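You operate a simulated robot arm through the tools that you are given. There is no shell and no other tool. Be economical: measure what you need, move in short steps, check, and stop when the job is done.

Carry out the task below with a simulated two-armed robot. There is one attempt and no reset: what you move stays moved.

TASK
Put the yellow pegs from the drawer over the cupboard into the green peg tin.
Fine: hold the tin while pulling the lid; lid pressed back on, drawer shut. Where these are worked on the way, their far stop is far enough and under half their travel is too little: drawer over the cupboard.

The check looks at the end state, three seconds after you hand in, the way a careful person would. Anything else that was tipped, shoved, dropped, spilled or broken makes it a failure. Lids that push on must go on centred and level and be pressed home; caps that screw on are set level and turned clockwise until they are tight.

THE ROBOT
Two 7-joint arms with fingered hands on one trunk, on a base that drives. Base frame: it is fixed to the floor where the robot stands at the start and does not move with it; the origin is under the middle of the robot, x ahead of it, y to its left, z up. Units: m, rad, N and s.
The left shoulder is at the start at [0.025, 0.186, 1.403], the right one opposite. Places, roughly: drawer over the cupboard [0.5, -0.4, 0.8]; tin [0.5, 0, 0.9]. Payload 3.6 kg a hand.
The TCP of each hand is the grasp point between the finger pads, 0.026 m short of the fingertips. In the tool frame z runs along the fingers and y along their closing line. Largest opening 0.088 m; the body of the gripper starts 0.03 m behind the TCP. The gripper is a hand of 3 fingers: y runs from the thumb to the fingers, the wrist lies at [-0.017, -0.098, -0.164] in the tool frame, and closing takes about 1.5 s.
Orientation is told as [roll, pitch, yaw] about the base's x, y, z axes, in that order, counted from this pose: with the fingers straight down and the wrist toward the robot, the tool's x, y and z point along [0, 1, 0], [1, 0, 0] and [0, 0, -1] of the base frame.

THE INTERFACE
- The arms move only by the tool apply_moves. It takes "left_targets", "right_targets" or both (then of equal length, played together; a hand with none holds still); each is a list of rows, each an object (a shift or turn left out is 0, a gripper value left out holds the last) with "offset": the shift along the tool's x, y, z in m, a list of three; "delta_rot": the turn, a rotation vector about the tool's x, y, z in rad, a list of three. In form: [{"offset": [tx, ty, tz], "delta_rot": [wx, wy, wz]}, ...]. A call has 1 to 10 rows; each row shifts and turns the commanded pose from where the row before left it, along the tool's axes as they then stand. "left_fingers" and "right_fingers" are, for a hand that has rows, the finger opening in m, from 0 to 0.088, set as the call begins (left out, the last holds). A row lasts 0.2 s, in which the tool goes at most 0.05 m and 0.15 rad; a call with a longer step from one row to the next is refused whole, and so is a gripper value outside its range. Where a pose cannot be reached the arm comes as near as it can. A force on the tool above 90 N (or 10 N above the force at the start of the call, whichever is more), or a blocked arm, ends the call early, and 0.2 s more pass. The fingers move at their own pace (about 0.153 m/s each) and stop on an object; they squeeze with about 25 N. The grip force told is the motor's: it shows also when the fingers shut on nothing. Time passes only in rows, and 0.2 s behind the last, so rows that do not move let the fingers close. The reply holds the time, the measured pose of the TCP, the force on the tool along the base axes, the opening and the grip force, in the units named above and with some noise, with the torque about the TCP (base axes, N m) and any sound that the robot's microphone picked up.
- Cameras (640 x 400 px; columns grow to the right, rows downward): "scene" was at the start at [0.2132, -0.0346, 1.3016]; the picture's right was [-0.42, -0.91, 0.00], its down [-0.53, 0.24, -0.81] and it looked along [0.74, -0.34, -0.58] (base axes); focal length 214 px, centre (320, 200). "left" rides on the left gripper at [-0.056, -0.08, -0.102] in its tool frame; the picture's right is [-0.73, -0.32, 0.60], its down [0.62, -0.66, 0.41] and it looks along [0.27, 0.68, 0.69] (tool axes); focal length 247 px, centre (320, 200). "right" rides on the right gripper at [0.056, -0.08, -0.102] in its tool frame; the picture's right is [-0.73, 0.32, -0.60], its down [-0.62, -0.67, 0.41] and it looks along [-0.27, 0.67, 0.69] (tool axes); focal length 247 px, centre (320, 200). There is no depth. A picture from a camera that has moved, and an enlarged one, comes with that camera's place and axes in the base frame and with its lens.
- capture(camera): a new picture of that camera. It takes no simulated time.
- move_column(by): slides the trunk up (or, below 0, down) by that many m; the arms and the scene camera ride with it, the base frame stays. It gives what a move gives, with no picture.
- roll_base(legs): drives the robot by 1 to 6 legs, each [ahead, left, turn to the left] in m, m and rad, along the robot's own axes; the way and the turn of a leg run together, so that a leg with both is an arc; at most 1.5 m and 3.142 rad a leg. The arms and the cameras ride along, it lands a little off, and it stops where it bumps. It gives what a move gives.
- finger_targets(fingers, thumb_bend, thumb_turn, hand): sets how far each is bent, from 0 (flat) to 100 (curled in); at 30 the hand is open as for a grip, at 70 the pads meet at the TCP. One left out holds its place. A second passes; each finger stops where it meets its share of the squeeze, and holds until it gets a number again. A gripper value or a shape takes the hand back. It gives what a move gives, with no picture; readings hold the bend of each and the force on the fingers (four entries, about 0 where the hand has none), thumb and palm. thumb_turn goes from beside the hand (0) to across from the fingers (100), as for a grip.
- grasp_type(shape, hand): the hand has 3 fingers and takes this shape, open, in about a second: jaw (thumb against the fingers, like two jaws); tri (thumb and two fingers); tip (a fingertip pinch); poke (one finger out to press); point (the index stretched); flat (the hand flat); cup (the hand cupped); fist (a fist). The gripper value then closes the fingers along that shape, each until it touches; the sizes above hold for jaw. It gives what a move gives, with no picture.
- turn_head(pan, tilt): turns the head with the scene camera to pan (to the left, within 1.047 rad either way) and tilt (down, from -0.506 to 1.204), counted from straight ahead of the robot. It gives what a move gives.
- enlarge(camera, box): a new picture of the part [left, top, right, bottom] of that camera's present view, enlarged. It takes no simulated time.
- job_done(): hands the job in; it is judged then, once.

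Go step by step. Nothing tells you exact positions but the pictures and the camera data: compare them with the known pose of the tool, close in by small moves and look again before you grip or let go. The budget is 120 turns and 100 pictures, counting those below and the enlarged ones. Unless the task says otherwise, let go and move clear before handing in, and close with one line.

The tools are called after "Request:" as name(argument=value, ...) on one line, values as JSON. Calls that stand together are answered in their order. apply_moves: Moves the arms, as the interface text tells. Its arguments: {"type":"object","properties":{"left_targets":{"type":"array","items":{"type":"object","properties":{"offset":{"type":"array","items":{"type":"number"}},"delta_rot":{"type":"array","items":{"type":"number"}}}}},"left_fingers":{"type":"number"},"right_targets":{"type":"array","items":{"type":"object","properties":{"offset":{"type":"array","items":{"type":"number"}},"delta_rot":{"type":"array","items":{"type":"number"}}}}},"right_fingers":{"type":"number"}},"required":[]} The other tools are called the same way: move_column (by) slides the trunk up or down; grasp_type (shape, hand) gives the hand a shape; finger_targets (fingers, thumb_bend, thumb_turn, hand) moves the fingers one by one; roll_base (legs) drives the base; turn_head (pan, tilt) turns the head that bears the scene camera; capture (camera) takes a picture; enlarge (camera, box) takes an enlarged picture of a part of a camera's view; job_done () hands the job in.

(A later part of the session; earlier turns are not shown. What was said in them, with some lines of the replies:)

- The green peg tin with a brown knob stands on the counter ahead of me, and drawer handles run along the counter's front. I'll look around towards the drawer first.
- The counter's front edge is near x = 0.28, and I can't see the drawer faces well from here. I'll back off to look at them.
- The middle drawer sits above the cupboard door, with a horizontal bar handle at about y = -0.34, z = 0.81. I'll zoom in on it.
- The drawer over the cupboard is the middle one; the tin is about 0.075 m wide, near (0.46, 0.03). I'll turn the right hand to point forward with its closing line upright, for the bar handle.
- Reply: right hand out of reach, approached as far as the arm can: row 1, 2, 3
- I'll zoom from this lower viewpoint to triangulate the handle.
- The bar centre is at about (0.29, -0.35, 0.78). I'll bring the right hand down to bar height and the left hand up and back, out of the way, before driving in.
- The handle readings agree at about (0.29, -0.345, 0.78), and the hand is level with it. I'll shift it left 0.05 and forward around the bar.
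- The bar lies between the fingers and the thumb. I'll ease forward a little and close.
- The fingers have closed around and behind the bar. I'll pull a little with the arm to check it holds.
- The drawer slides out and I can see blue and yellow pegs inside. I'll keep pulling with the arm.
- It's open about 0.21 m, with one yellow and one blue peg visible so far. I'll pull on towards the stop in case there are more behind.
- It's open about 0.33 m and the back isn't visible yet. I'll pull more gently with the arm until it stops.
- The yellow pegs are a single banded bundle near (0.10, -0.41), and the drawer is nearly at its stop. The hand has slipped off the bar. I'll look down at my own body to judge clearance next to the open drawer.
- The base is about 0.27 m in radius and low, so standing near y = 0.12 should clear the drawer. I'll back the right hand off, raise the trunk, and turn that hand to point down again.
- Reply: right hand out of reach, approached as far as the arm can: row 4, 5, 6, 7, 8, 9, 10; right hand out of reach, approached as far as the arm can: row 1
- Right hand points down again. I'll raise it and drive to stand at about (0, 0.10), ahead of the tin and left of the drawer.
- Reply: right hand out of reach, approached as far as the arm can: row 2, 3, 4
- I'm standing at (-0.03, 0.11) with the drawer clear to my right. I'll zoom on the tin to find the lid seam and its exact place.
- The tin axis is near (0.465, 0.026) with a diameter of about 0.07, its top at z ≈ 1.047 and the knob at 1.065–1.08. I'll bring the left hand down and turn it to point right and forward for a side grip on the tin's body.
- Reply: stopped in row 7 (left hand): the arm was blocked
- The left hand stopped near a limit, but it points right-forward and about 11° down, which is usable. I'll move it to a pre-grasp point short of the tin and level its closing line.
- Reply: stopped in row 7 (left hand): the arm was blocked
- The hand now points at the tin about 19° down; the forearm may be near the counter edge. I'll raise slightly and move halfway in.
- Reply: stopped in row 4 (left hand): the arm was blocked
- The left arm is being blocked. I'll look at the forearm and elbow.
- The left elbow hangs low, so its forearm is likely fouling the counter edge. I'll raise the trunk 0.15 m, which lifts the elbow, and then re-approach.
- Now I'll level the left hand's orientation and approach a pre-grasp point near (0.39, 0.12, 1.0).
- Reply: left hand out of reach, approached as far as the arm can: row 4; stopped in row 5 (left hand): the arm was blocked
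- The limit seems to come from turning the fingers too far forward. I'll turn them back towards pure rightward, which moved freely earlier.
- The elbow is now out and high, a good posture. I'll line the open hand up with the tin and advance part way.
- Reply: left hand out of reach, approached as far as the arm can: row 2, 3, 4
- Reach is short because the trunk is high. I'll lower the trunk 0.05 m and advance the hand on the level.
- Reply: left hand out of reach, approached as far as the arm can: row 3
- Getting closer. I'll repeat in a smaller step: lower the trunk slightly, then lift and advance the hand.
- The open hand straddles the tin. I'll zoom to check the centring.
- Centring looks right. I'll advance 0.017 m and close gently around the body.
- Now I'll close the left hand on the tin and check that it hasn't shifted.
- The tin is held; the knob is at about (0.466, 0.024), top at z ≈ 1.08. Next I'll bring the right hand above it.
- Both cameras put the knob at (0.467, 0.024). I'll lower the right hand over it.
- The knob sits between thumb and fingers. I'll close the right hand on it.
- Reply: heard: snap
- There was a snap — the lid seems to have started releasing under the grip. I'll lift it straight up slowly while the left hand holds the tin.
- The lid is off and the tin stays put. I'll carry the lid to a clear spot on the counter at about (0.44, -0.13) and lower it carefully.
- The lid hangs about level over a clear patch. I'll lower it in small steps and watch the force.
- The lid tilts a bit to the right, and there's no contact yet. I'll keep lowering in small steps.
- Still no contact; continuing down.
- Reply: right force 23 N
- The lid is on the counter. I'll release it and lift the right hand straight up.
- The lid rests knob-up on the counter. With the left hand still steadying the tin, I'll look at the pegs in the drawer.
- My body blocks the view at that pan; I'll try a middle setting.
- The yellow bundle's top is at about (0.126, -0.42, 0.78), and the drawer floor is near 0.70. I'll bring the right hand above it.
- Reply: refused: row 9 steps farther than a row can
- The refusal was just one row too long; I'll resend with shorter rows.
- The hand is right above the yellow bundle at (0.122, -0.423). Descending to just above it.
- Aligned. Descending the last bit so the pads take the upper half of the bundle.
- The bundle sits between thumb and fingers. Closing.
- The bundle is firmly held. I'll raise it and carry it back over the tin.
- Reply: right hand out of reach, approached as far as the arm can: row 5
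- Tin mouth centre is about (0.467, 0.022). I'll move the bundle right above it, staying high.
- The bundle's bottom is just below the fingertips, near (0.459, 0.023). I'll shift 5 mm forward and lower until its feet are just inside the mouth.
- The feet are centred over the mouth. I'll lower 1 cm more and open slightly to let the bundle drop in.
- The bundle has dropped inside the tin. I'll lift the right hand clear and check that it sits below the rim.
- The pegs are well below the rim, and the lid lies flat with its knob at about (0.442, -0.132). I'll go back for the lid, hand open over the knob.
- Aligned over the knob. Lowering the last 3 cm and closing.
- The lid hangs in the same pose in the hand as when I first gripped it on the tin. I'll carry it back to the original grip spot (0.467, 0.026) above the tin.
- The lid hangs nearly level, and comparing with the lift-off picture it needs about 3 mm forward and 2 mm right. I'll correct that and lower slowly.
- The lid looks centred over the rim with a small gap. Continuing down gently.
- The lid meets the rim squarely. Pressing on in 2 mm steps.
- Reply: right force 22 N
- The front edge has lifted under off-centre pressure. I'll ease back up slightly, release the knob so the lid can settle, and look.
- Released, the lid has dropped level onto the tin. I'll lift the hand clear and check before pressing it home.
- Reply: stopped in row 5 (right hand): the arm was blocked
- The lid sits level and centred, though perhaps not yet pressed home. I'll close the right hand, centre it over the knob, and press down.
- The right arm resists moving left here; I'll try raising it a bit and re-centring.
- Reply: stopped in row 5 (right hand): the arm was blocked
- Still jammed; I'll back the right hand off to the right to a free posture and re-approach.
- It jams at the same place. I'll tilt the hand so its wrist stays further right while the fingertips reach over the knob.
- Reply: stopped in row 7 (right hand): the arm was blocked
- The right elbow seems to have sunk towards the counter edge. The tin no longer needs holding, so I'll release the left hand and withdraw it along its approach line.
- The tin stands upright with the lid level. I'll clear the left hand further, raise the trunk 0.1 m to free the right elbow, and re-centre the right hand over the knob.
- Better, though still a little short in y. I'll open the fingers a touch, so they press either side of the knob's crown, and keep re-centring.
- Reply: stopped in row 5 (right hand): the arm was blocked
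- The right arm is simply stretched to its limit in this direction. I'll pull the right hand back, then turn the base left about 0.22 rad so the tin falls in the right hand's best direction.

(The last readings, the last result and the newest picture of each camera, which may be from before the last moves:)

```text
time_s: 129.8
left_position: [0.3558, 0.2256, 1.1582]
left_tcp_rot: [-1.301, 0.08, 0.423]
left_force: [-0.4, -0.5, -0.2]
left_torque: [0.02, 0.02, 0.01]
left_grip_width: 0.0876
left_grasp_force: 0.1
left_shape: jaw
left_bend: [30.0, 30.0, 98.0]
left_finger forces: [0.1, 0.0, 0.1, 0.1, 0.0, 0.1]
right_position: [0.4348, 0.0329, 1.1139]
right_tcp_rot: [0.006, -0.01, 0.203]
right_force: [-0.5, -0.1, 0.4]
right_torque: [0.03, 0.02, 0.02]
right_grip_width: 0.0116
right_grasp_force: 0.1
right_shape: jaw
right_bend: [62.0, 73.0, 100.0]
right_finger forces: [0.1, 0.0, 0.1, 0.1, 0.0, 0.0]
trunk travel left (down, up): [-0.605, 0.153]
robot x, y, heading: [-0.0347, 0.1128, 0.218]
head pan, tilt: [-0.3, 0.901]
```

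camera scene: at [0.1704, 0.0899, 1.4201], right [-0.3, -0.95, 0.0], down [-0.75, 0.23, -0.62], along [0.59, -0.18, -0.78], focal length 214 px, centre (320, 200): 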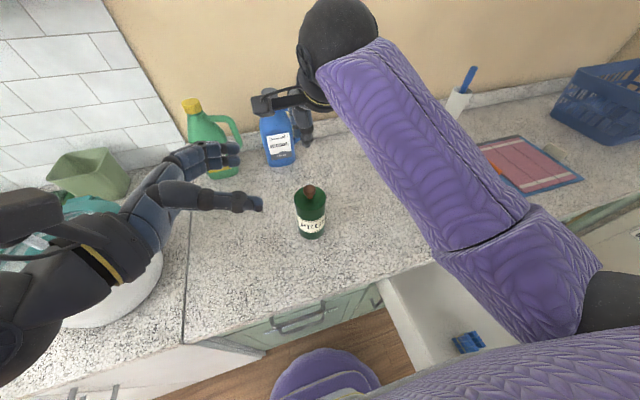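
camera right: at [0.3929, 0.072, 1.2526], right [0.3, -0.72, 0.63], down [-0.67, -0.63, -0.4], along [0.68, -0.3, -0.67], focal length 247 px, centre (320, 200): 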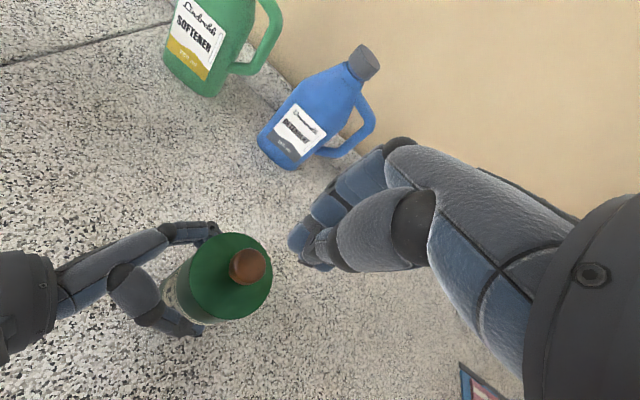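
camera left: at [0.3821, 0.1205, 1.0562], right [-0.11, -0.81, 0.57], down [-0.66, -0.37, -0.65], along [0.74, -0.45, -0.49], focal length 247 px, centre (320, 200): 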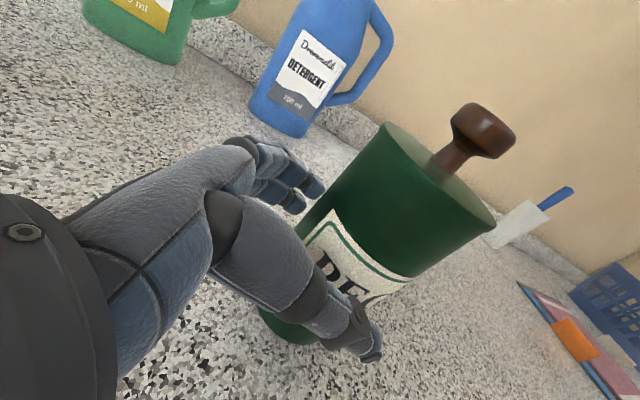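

Now there's plenty of reach. I'll lift slightly and centre over the knob at (0.464, 0.0245).

Request:
apply_moves(right_targets=[{"offset": [0, 0, -0.025]}, {"offset": [-0.014, 0.027, 0]}, {}])

Request:
capture(camera="right")

```text
time_s: 130.6
left_position: [0.3549, 0.2256, 1.158]
left_tcp_rot: [-1.303, 0.079, 0.421]
left_force: [1.0, 0.3, -0.1]
left_torque: [0.0, 0.0, 0.01]
left_grip_width: 0.0877
left_grasp_force: 0.0
left_shape: jaw
left_bend: [30.0, 30.0, 98.0]
left_finger forces: [0.0, 0.0, 0.0, 0.0, 0.1, 0.0]
right_position: [0.4652, 0.0246, 1.1399]
right_tcp_rot: [0.007, -0.008, 0.204]
right_force: [-0.1, -0.6, 0.2]
right_torque: [0.04, -0.04, 0.0]
right_grip_width: 0.0114
right_grasp_force: 0.1
right_shape: jaw
right_bend: [62.0, 73.0, 100.0]
right_finger forces: [0.0, 0.0, 0.0, 0.0, 0.1, 0.1]
trunk travel left (down, up): [-0.605, 0.153]
robot x, y, heading: [-0.0329, 0.1094, 0.217]
head pan, tilt: [-0.3, 0.901]
```

```text
9 pictures are left
camera right: at [0.3767, 0.0638, 1.2409], right [0.46, -0.66, 0.6], down [-0.52, -0.74, -0.42], along [0.72, -0.12, -0.68], focal length 247 px, centre (320, 200)
```

right: 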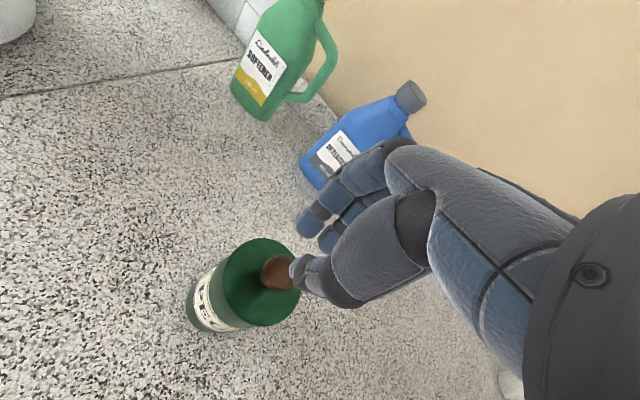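

Knob measured at (0.466, 0.023), right under the hand. Pressing down in steps and watching the force.

Request:
apply_moves(right_targets=[{"offset": [0, 0, 0.015]}, {"offset": [0, 0, 0.012]}, {"offset": [0, 0, 0.006]}, {}])

Request:
apply_moves(right_targets=[{"offset": [0, 0, 0.005]}, {"offset": [0, 0, 0.005]}, {"offset": [0, 0, 0.005]}, {}])

```text
time_s: 131.6
left_position: [0.3551, 0.2261, 1.1565]
left_tcp_rot: [-1.302, 0.08, 0.422]
left_force: [-0.5, -0.9, -0.2]
left_torque: [0.02, 0.01, -0.01]
left_grip_width: 0.0878
left_grasp_force: 0.0
left_shape: jaw
left_bend: [30.0, 30.0, 98.0]
left_finger forces: [0.1, 0.0, 0.0, 0.1, 0.0, 0.1]
right_position: [0.4652, 0.0248, 1.1073]
right_tcp_rot: [0.005, -0.005, 0.203]
right_force: [-0.5, 0.1, 0.3]
right_torque: [0.02, 0.0, 0.01]
right_grip_width: 0.0117
right_grasp_force: 0.0
right_shape: jaw
right_bend: [62.0, 73.0, 100.0]
right_finger forces: [0.1, 0.0, 0.1, 0.0, 0.1, 0.1]
trunk travel left (down, up): [-0.605, 0.153]
robot x, y, heading: [-0.034, 0.1106, 0.217]
head pan, tilt: [-0.3, 0.901]
```

```text
time_s: 132.6
left_position: [0.3542, 0.2255, 1.157]
left_tcp_rot: [-1.302, 0.078, 0.423]
left_force: [-1.3, -0.3, 1.1]
left_torque: [0.0, -0.03, -0.03]
left_grip_width: 0.0877
left_grasp_force: 0.1
left_shape: jaw
left_bend: [30.0, 30.0, 98.0]
left_finger forces: [0.0, 0.0, 0.0, 0.0, 0.1, 0.1]
right_position: [0.4669, 0.0249, 1.0953]
right_tcp_rot: [0.008, -0.019, 0.202]
right_force: [5.1, -1.8, 26.4]
right_torque: [-0.23, -0.52, 0.04]
right_grip_width: 0.0134
right_grasp_force: 0.1
right_shape: jaw
right_bend: [75.0, 73.0, 100.0]
right_finger forces: [0.0, 26.3, 0.0, 0.1, 0.0, 0.0]
trunk travel left (down, up): [-0.605, 0.153]
robot x, y, heading: [-0.0318, 0.1147, 0.218]
head pan, tilt: [-0.3, 0.901]
heard: snap
```

I heard a snap under about 26 N: the lid has gone home. Lifting off and checking that it is level.

Request:
apply_moves(right_targets=[{"offset": [0, 0, -0.01]}, {"offset": [0, 0, -0.03]}, {"offset": [0, 0, -0.04]}, {"offset": [-0.04, -0.02, 0]}, {"offset": [-0.04, -0.02, 0]}, {"offset": [-0.04, -0.02, 0]}, {}])

Request:
enlarge(camera="scene", box=[310, 110, 438, 210])

```text
time_s: 134.2
left_position: [0.3557, 0.2266, 1.1573]
left_tcp_rot: [-1.301, 0.08, 0.42]
left_force: [0.4, 0.8, 0.6]
left_torque: [-0.01, 0.0, -0.03]
left_grip_width: 0.0877
left_grasp_force: 0.1
left_shape: jaw
left_bend: [30.0, 30.0, 98.0]
left_finger forces: [0.1, 0.0, 0.0, 0.0, 0.0, 0.1]
right_position: [0.4305, -0.1037, 1.1706]
right_tcp_rot: [0.006, -0.006, 0.204]
right_force: [0.7, 0.0, -0.2]
right_torque: [0.0, 0.01, 0.01]
right_grip_width: 0.0121
right_grasp_force: 0.0
right_shape: jaw
right_bend: [61.0, 73.0, 100.0]
right_finger forces: [0.1, 0.0, 0.0, 0.1, 0.1, 0.0]
trunk travel left (down, up): [-0.605, 0.153]
robot x, y, heading: [-0.0308, 0.109, 0.22]
head pan, tilt: [-0.3, 0.901]
```

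```text
4.00 times, centred on (374, 160) of scene
camera zoom: at [0.1716, 0.1361, 1.3396], right [-0.08, -1.0, 0.0], down [-0.78, 0.06, -0.62], along [0.62, -0.05, -0.78], focal length 858 px, centre (104, 360)
```

zoom: 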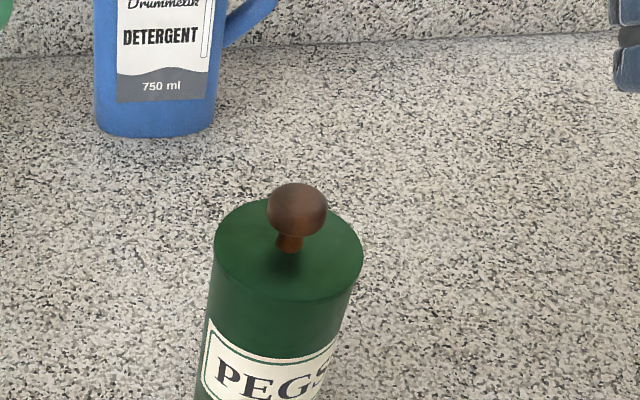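

The lid is level and seated. Now for the drawer: I'll square up, back away and move in front of it.

Request:
roll_base(legs=[[0, 0, -0.22], [-0.52, 0, 0], [0, -0.16, 0]])

Request:
apply_moves(left_targets=[{"offset": [-0.03, -0.02, 0]}, {"offset": [-0.03, -0.02, 0]}, {"offset": [-0.03, -0.02, 0]}, {"offset": [-0.03, 0, 0]}], right_targets=[{"offset": [-0.03, -0.02, 0]}, {"offset": [-0.03, -0.02, 0]}, {"offset": [-0.03, -0.02, 0]}, {"offset": [-0.01, -0.02, 0]}])

Request:
apply_moves(right_targets=[{"delta_rot": [-0.15, 0, 0]}, {"delta_rot": [-0.15, 0, 0]}, {"delta_rot": [-0.15, 0, 0]}, {"delta_rot": [-0.15, 0, 0]}, {"delta_rot": [-0.15, 0, 0]}, {"delta_rot": [-0.15, 0, 0]}, {"delta_rot": [-0.15, 0, 0]}, {"delta_rot": [-0.15, 0, 0]}, {"delta_rot": [-0.15, 0, 0]}, {"delta_rot": [-0.15, 0, 0]}])

```text
time_s: 139.0
left_position: [-0.1499, -0.024, 1.1573]
left_tcp_rot: [-1.3, 0.08, 0.203]
left_force: [-0.1, -0.6, 0.3]
left_torque: [-0.01, -0.03, 0.0]
left_grip_width: 0.0877
left_grasp_force: 0.0
left_shape: jaw
left_bend: [30.0, 30.0, 98.0]
left_finger forces: [0.1, 0.0, 0.0, 0.0, 0.1, 0.0]
right_position: [-0.1495, -0.361, 1.1696]
right_tcp_rot: [0.01, -0.005, -0.017]
right_force: [-0.2, 0.2, -0.7]
right_torque: [-0.01, -0.01, 0.0]
right_grip_width: 0.0121
right_grasp_force: 0.0
right_shape: jaw
right_bend: [61.0, 73.0, 100.0]
right_finger forces: [0.0, 0.0, 0.0, 0.0, 0.0, 0.1]
trunk travel left (down, up): [-0.605, 0.153]
robot x, y, heading: [-0.5566, -0.0512, -0.001]
head pan, tilt: [-0.3, 0.901]
```

```text
time_s: 140.2
left_position: [-0.1989, -0.0519, 1.2522]
left_tcp_rot: [-1.215, 0.081, 0.195]
left_force: [0.8, 0.1, -0.2]
left_torque: [0.01, 0.02, 0.0]
left_grip_width: 0.0875
left_grasp_force: 0.1
left_shape: jaw
left_bend: [30.0, 30.0, 98.0]
left_finger forces: [0.1, 0.0, 0.0, 0.0, 0.1, 0.0]
right_position: [-0.2291, -0.4586, 1.1688]
right_tcp_rot: [0.006, -0.008, -0.014]
right_force: [0.2, -0.7, -0.8]
right_torque: [0.0, -0.01, 0.01]
right_grip_width: 0.0117
right_grasp_force: 0.1
right_shape: jaw
right_bend: [61.0, 73.0, 100.0]
right_finger forces: [0.0, 0.0, 0.0, 0.0, 0.0, 0.0]
trunk travel left (down, up): [-0.605, 0.153]
robot x, y, heading: [-0.5542, -0.0489, 0.001]
head pan, tilt: [-0.3, 0.901]
stopped in row 4 (left hand): the arm was blocked; the commanded pose is now the measured one
```

```text
time_s: 142.4
left_position: [-0.2006, -0.0542, 1.251]
left_tcp_rot: [-1.216, 0.083, 0.194]
left_force: [0.7, 0.2, 0.2]
left_torque: [0.04, 0.01, -0.03]
left_grip_width: 0.0875
left_grasp_force: 0.0
left_shape: jaw
left_bend: [30.0, 30.0, 98.0]
left_finger forces: [0.0, 0.1, 0.0, 0.1, 0.0, 0.0]
right_position: [-0.2299, -0.4602, 1.1683]
right_tcp_rot: [0.096, -1.509, -0.109]
right_force: [0.4, 0.2, 0.8]
right_torque: [0.01, -0.01, 0.0]
right_grip_width: 0.0119
right_grasp_force: 0.0
right_shape: jaw
right_bend: [61.0, 73.0, 100.0]
right_finger forces: [0.0, 0.1, 0.0, 0.1, 0.0, 0.1]
trunk travel left (down, up): [-0.605, 0.153]
robot x, y, heading: [-0.5555, -0.0506, 0.008]
head pan, tilt: [-0.3, 0.901]
```

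Hand points forward. I'll lower it to bar height, in line with the drawer's middle, still well clear of it.

Request:
move_column(by=-0.2)

Request:
apply_moves(right_fingers=0.0, right_targets=[{"offset": [0.023, -0.037, 0], "delta_rot": [-0.06, 0, 0]}, {"offset": [0.023, -0.037, 0]}, {"offset": [0.023, -0.037, 0]}, {"offset": [0.023, -0.037, 0]}, {"offset": [0.023, -0.037, 0]}, {}, {}])

Request:
capture(camera="scene")

```text
time_s: 144.6
left_position: [-0.1957, -0.0442, 1.0468]
left_tcp_rot: [-1.179, 0.054, 0.197]
left_force: [-1.0, 0.5, 0.3]
left_torque: [0.01, 0.02, -0.01]
left_grip_width: 0.0876
left_grasp_force: 0.0
left_shape: jaw
left_bend: [30.0, 30.0, 98.0]
left_finger forces: [0.0, 0.1, 0.0, 0.0, 0.0, 0.0]
right_position: [-0.2302, -0.4588, 0.9687]
right_tcp_rot: [0.104, -1.506, -0.116]
right_force: [-0.1, -0.1, 0.4]
right_torque: [0.01, -0.01, -0.04]
right_grip_width: 0.0118
right_grasp_force: 0.0
right_shape: jaw
right_bend: [61.0, 73.0, 100.0]
right_finger forces: [0.0, 0.0, 0.0, 0.1, 0.1, 0.0]
trunk travel left (down, up): [-0.405, 0.353]
robot x, y, heading: [-0.5548, -0.0523, 0.003]
head pan, tilt: [-0.3, 0.901]
```

```text
time_s: 146.2
left_position: [-0.1989, -0.0449, 1.0436]
left_tcp_rot: [-1.177, 0.063, 0.193]
left_force: [-0.3, 0.7, -0.2]
left_torque: [0.03, 0.03, 0.03]
left_grip_width: 0.0878
left_grasp_force: 0.2
left_shape: jaw
left_bend: [30.0, 30.0, 98.0]
left_finger forces: [0.0, 0.1, 0.0, 0.1, 0.0, 0.0]
right_position: [-0.2297, -0.344, 0.7841]
right_tcp_rot: [1.035, -1.565, -1.049]
right_force: [-0.6, 1.8, -0.6]
right_torque: [-0.03, 0.01, -0.04]
right_grip_width: 0.0
right_grasp_force: 24.9
right_shape: jaw
right_bend: [70.0, 46.0, 100.0]
right_finger forces: [0.1, 0.0, 0.0, 0.1, 0.0, 0.0]
trunk travel left (down, up): [-0.405, 0.353]
robot x, y, heading: [-0.5529, -0.0535, 0.001]
head pan, tilt: [-0.3, 0.901]
```

```text
7 pictures are left
camera scene: at [-0.3387, -0.0707, 1.1325], right [-0.29, -0.96, 0.0], down [-0.75, 0.23, -0.62], along [0.59, -0.18, -0.78], focal length 214 px, centre (320, 200)
```

scene: 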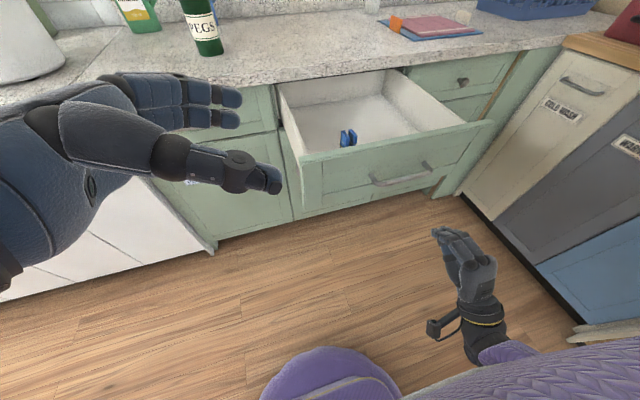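

The closed hand is lined up with the bar. I'll push by driving forward part of the way.

Request:
roll_base(legs=[[0.2, 0, 0]])

Request:
capture(camera="scene")

```text
time_s: 147.8
left_position: [0.0039, -0.0449, 1.0433]
left_tcp_rot: [-1.176, 0.068, 0.192]
left_force: [0.9, 0.7, 0.0]
left_torque: [-0.01, 0.0, -0.02]
left_grip_width: 0.0876
left_grasp_force: 0.0
left_shape: jaw
left_bend: [30.0, 30.0, 98.0]
left_finger forces: [0.0, 0.1, 0.1, 0.0, 0.1, 0.1]
right_position: [-0.0267, -0.3413, 0.7845]
right_tcp_rot: [0.848, -1.562, -0.857]
right_force: [0.9, -0.3, 0.4]
right_torque: [0.0, -0.01, 0.01]
right_grip_width: 0.0001
right_grasp_force: 25.3
right_shape: jaw
right_bend: [70.0, 46.0, 100.0]
right_finger forces: [0.0, 0.0, 0.1, 0.1, 0.0, 0.1]
trunk travel left (down, up): [-0.405, 0.353]
robot x, y, heading: [-0.3507, -0.0515, 0.004]
head pan, tilt: [-0.3, 0.901]
```

```text
6 pictures are left
camera scene: at [-0.1347, -0.0695, 1.1323], right [-0.29, -0.96, 0.0], down [-0.75, 0.23, -0.62], along [0.59, -0.18, -0.78], focal length 214 px, centre (320, 200)
```

scene: 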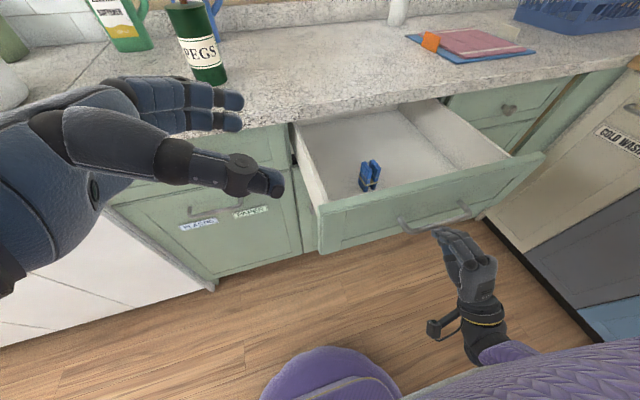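

The fingertips are pushing the bar and the drawer is moving in, with the blue pegs still standing. Continuing gently.

Request:
roll_base(legs=[[0.15, 0, 0]])

Request:
apply_moves(right_targets=[{"offset": [0, 0, 0.02]}, {"offset": [0, 0, 0.02]}, {"offset": [0, 0, 0.02]}, {"offset": [0, 0, 0.02]}, {}])

Request:
capture(camera="scene")

```text
time_s: 149.2
left_position: [0.1524, -0.0426, 1.0407]
left_tcp_rot: [-1.173, 0.07, 0.192]
left_force: [0.2, 0.5, -0.4]
left_torque: [0.0, 0.02, -0.02]
left_grip_width: 0.0877
left_grasp_force: 0.0
left_shape: jaw
left_bend: [30.0, 30.0, 98.0]
left_finger forces: [0.0, 0.0, 0.0, 0.1, 0.0, 0.0]
right_position: [0.1222, -0.3405, 0.7835]
right_tcp_rot: [0.814, -1.562, -0.827]
right_force: [-0.2, 0.3, -1.0]
right_torque: [0.01, -0.03, -0.02]
right_grip_width: 0.0001
right_grasp_force: 24.9
right_shape: jaw
right_bend: [70.0, 46.0, 100.0]
right_finger forces: [0.1, 0.0, 0.1, 0.0, 0.0, 0.1]
trunk travel left (down, up): [-0.405, 0.353]
robot x, y, heading: [-0.202, -0.053, 0.005]
head pan, tilt: [-0.3, 0.901]
```

```text
time_s: 150.4
left_position: [0.1506, -0.0447, 1.0423]
left_tcp_rot: [-1.17, 0.068, 0.193]
left_force: [-0.8, 0.7, 0.4]
left_torque: [0.0, 0.02, -0.01]
left_grip_width: 0.0876
left_grasp_force: 0.0
left_shape: jaw
left_bend: [30.0, 30.0, 98.0]
left_finger forces: [0.0, 0.1, 0.0, 0.0, 0.0, 0.0]
right_position: [0.1991, -0.3416, 0.7924]
right_tcp_rot: [1.222, -1.564, -1.232]
right_force: [0.2, 0.5, 0.7]
right_torque: [-0.02, 0.0, 0.0]
right_grip_width: 0.0
right_grasp_force: 25.2
right_shape: jaw
right_bend: [70.0, 46.0, 100.0]
right_finger forces: [0.1, 0.0, 0.1, 0.1, 0.0, 0.0]
right hand out of reach, approached as far as the arm can: row 4
trunk travel left (down, up): [-0.405, 0.353]
robot x, y, heading: [-0.2029, -0.0534, 0.009]
head pan, tilt: [-0.3, 0.901]
```

```text
5 pictures are left
camera scene: at [0.0128, -0.069, 1.1326], right [-0.29, -0.96, 0.0], down [-0.75, 0.23, -0.62], along [0.59, -0.18, -0.78], focal length 214 px, centre (320, 200)
```

scene: 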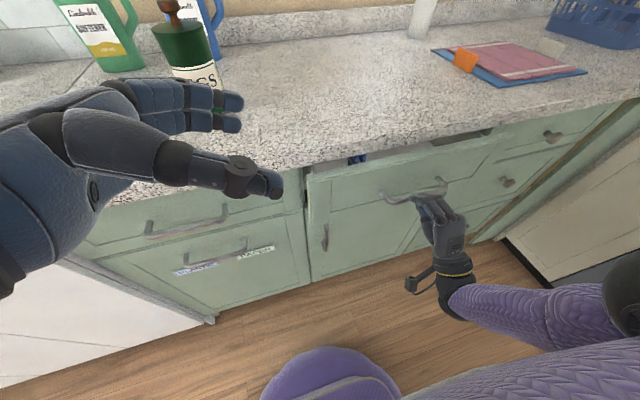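

Only about 6 cm remain. I'll drive forward the rest in small steps until it stops.

Request:
roll_base(legs=[[0.05, 0, 0]])

Request:
roll_base(legs=[[0.015, 0, 0]])

Request:
enlarge(camera="scene", box=[270, 100, 510, 250])

```text
time_s: 151.3
left_position: [0.2035, -0.043, 1.042]
left_tcp_rot: [-1.173, 0.069, 0.192]
left_force: [0.2, -0.9, 0.2]
left_torque: [0.0, 0.0, -0.01]
left_grip_width: 0.0874
left_grasp_force: 0.1
left_shape: jaw
left_bend: [30.0, 30.0, 98.0]
left_finger forces: [0.1, 0.0, 0.1, 0.0, 0.1, 0.0]
right_position: [0.2496, -0.3407, 0.792]
right_tcp_rot: [0.932, -1.565, -0.945]
right_force: [-0.1, -0.6, 4.8]
right_torque: [0.02, -0.11, -0.02]
right_grip_width: 0.0001
right_grasp_force: 24.7
right_shape: jaw
right_bend: [70.0, 46.0, 100.0]
right_finger forces: [0.0, 0.1, 0.1, 0.0, 0.1, 0.1]
trunk travel left (down, up): [-0.405, 0.353]
robot x, y, heading: [-0.1504, -0.0529, 0.004]
head pan, tilt: [-0.3, 0.901]
```

```text
time_s: 152.1
left_position: [0.2169, -0.042, 1.0423]
left_tcp_rot: [-1.171, 0.069, 0.192]
left_force: [0.4, -1.0, -1.2]
left_torque: [0.01, 0.08, -0.04]
left_grip_width: 0.0877
left_grasp_force: 0.1
left_shape: jaw
left_bend: [30.0, 30.0, 98.0]
left_finger forces: [0.0, 0.1, 0.0, 0.0, 0.1, 0.0]
right_position: [0.2656, -0.3404, 0.7925]
right_tcp_rot: [1.12, -1.563, -1.13]
right_force: [1.1, -0.4, 5.1]
right_torque: [0.01, -0.11, -0.06]
right_grip_width: 0.0
right_grasp_force: 25.2
right_shape: jaw
right_bend: [70.0, 47.0, 100.0]
right_finger forces: [0.1, 0.0, 0.1, 0.0, 0.0, 0.0]
trunk travel left (down, up): [-0.405, 0.353]
robot x, y, heading: [-0.1374, -0.048, 0.002]
head pan, tilt: [-0.3, 0.901]
```

```text
2.67 times, centred on (390, 175) of scene
camera zoom: at [0.0792, -0.0681, 1.1325], right [-0.29, -0.96, 0.0], down [-0.75, 0.23, -0.62], along [0.59, -0.18, -0.78], focal length 572 px, centre (133, 267)
```

zoom: 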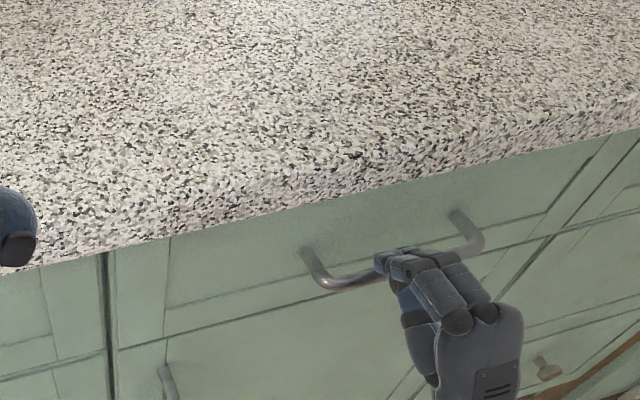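

The bar reads about x = 0.286, near its original closed place. I'll push a little more with the arm to be sure it's fully shut.

Request:
apply_moves(right_targets=[{"offset": [0, 0, 0.01]}, {"offset": [0, 0, 0.01]}, {}])

Request:
roll_base(legs=[[0.015, 0, 0]])

```text
time_s: 152.9
left_position: [0.2159, -0.0434, 1.0424]
left_tcp_rot: [-1.172, 0.068, 0.191]
left_force: [-1.0, -0.1, -0.3]
left_torque: [-0.01, 0.0, -0.05]
left_grip_width: 0.0878
left_grasp_force: 0.1
left_shape: jaw
left_bend: [30.0, 30.0, 98.0]
left_finger forces: [0.0, 0.0, 0.0, 0.0, 0.0, 0.0]
right_position: [0.2829, -0.3403, 0.7971]
right_tcp_rot: [1.164, -1.564, -1.174]
right_force: [-0.1, 0.2, 0.6]
right_torque: [-0.01, 0.01, -0.03]
right_grip_width: 0.0002
right_grasp_force: 25.1
right_shape: jaw
right_bend: [70.0, 46.0, 100.0]
right_finger forces: [0.0, 0.0, 0.0, 0.0, 0.0, 0.0]
right hand out of reach, approached as far as the arm can: row 2
trunk travel left (down, up): [-0.405, 0.353]
robot x, y, heading: [-0.1351, -0.0476, 0.004]
head pan, tilt: [-0.3, 0.901]
```

```text
time_s: 153.7
left_position: [0.2281, -0.042, 1.0426]
left_tcp_rot: [-1.173, 0.065, 0.195]
left_force: [-0.3, -0.5, 0.1]
left_torque: [-0.01, 0.0, -0.02]
left_grip_width: 0.0878
left_grasp_force: 0.0
left_shape: jaw
left_bend: [30.0, 30.0, 98.0]
left_finger forces: [0.1, 0.1, 0.0, 0.0, 0.0, 0.1]
right_position: [0.2972, -0.34, 0.8013]
right_tcp_rot: [2.495, -1.561, -2.509]
right_force: [-11.8, -1.2, 23.1]
right_torque: [0.03, 0.42, 0.04]
right_grip_width: 0.0002
right_grasp_force: 25.1
right_shape: jaw
right_bend: [70.0, 44.0, 100.0]
right_finger forces: [0.0, 0.0, 0.0, 0.0, 25.6, 0.0]
trunk travel left (down, up): [-0.405, 0.353]
robot x, y, heading: [-0.125, -0.0493, 0.003]
head pan, tilt: [-0.3, 0.901]
```

The fingers have met the drawer face, so it is home. I'll lift the hand over the bar and withdraw without dragging the bar, then look.

Request:
apply_moves(right_targets=[{"offset": [0, 0.012, 0]}, {"offset": [0, 0.01, -0.004]}, {"offset": [0, 0.004, -0.015]}, {"offset": [0, 0, -0.02]}, {"offset": [0, 0, -0.03]}, {"offset": [0, 0, -0.03]}, {"offset": [0, 0, -0.03]}, {}])

Request:
capture(camera="scene")

```text
time_s: 155.5
left_position: [0.2334, -0.0421, 1.0413]
left_tcp_rot: [-1.171, 0.067, 0.195]
left_force: [0.0, 0.7, 0.2]
left_torque: [0.01, 0.0, 0.01]
left_grip_width: 0.0875
left_grasp_force: 0.1
left_shape: jaw
left_bend: [30.0, 30.0, 98.0]
left_finger forces: [0.0, 0.0, 0.0, 0.0, 0.1, 0.1]
right_position: [0.1976, -0.344, 0.7717]
right_tcp_rot: [2.174, -1.564, -2.187]
right_force: [-0.6, -0.1, 0.1]
right_torque: [-0.03, 0.01, 0.02]
right_grip_width: 0.0
right_grasp_force: 25.1
right_shape: jaw
right_bend: [70.0, 45.0, 100.0]
right_finger forces: [0.0, 0.0, 0.1, 0.0, 0.0, 0.1]
right hand out of reach, approached as far as the arm can: row 1, 2, 3, 4, 5, 6, 7
trunk travel left (down, up): [-0.405, 0.353]
robot x, y, heading: [-0.1188, -0.0474, 0.003]
head pan, tilt: [-0.3, 0.901]
```

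```text
3 pictures are left
camera scene: at [0.0941, -0.0682, 1.1325], right [-0.29, -0.96, 0.0], down [-0.75, 0.23, -0.62], along [0.59, -0.18, -0.78], focal length 214 px, centre (320, 200)
```

scene: 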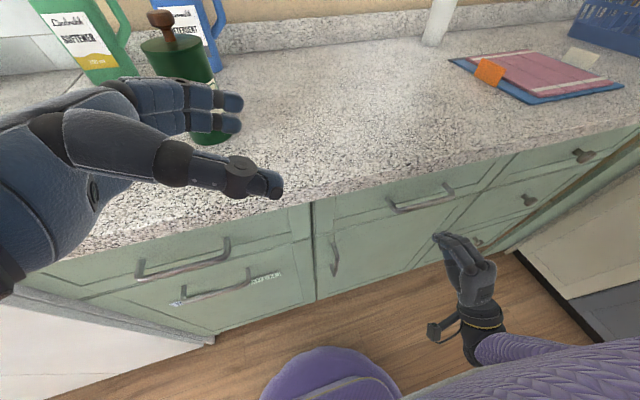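

The drawer is shut: the bar is back at x ≈ 0.29 and flush with its neighbours. I'll back the robot away and take a last look.

Request:
roll_base(legs=[[-0.4, 0, 0]])

Request:
enlarge(camera="scene", box=[180, 0, 480, 190])

```text
time_s: 157.9
left_position: [-0.1638, -0.0429, 1.0421]
left_tcp_rot: [-1.17, 0.067, 0.198]
left_force: [0.9, 0.3, 0.4]
left_torque: [0.02, 0.02, -0.02]
left_grip_width: 0.0874
left_grasp_force: 0.1
left_shape: jaw
left_bend: [30.0, 30.0, 98.0]
left_finger forces: [0.0, 0.0, 0.0, 0.0, 0.0, 0.0]
right_position: [-0.1963, -0.3451, 0.7728]
right_tcp_rot: [2.302, -1.561, -2.305]
right_force: [-0.3, -0.1, -0.5]
right_torque: [0.0, -0.02, 0.02]
right_grip_width: 0.0
right_grasp_force: 24.8
right_shape: jaw
right_bend: [70.0, 45.0, 100.0]
right_finger forces: [0.0, 0.0, 0.0, 0.1, 0.0, 0.0]
trunk travel left (down, up): [-0.405, 0.353]
robot x, y, heading: [-0.5167, -0.0515, 0.011]
head pan, tilt: [-0.3, 0.901]
```

```text
2.11 times, centred on (330, 95) of scene
camera zoom: at [-0.3017, -0.0704, 1.1327], right [-0.28, -0.96, 0.0], down [-0.75, 0.22, -0.62], along [0.6, -0.18, -0.78], focal length 452 px, centre (299, 421)
```

zoom: 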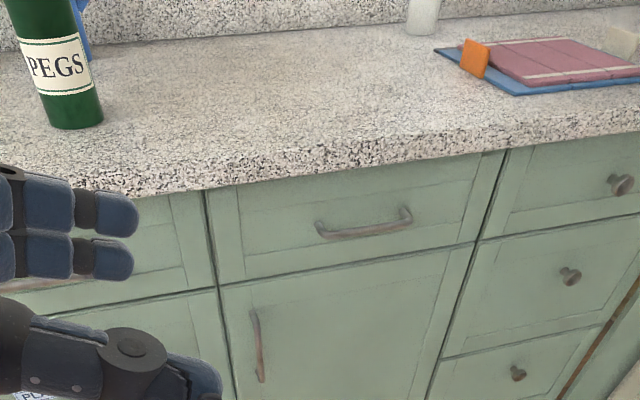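

The drawer is flush and shut, the tin is upright with its lid on and the yellow pegs inside, and both hands are clear. I'm handing the job in.

Request:
job_done()

```text
The job is handed in.
```

The yellow pegs, one banded bundle, are in the green peg tin. I held the tin while lifting the lid, pressed the lid back on until it snapped home, and pushed the drawer fully shut. The tin shifted a few millimetres when I gripped it; nothing else on the counter was moved.
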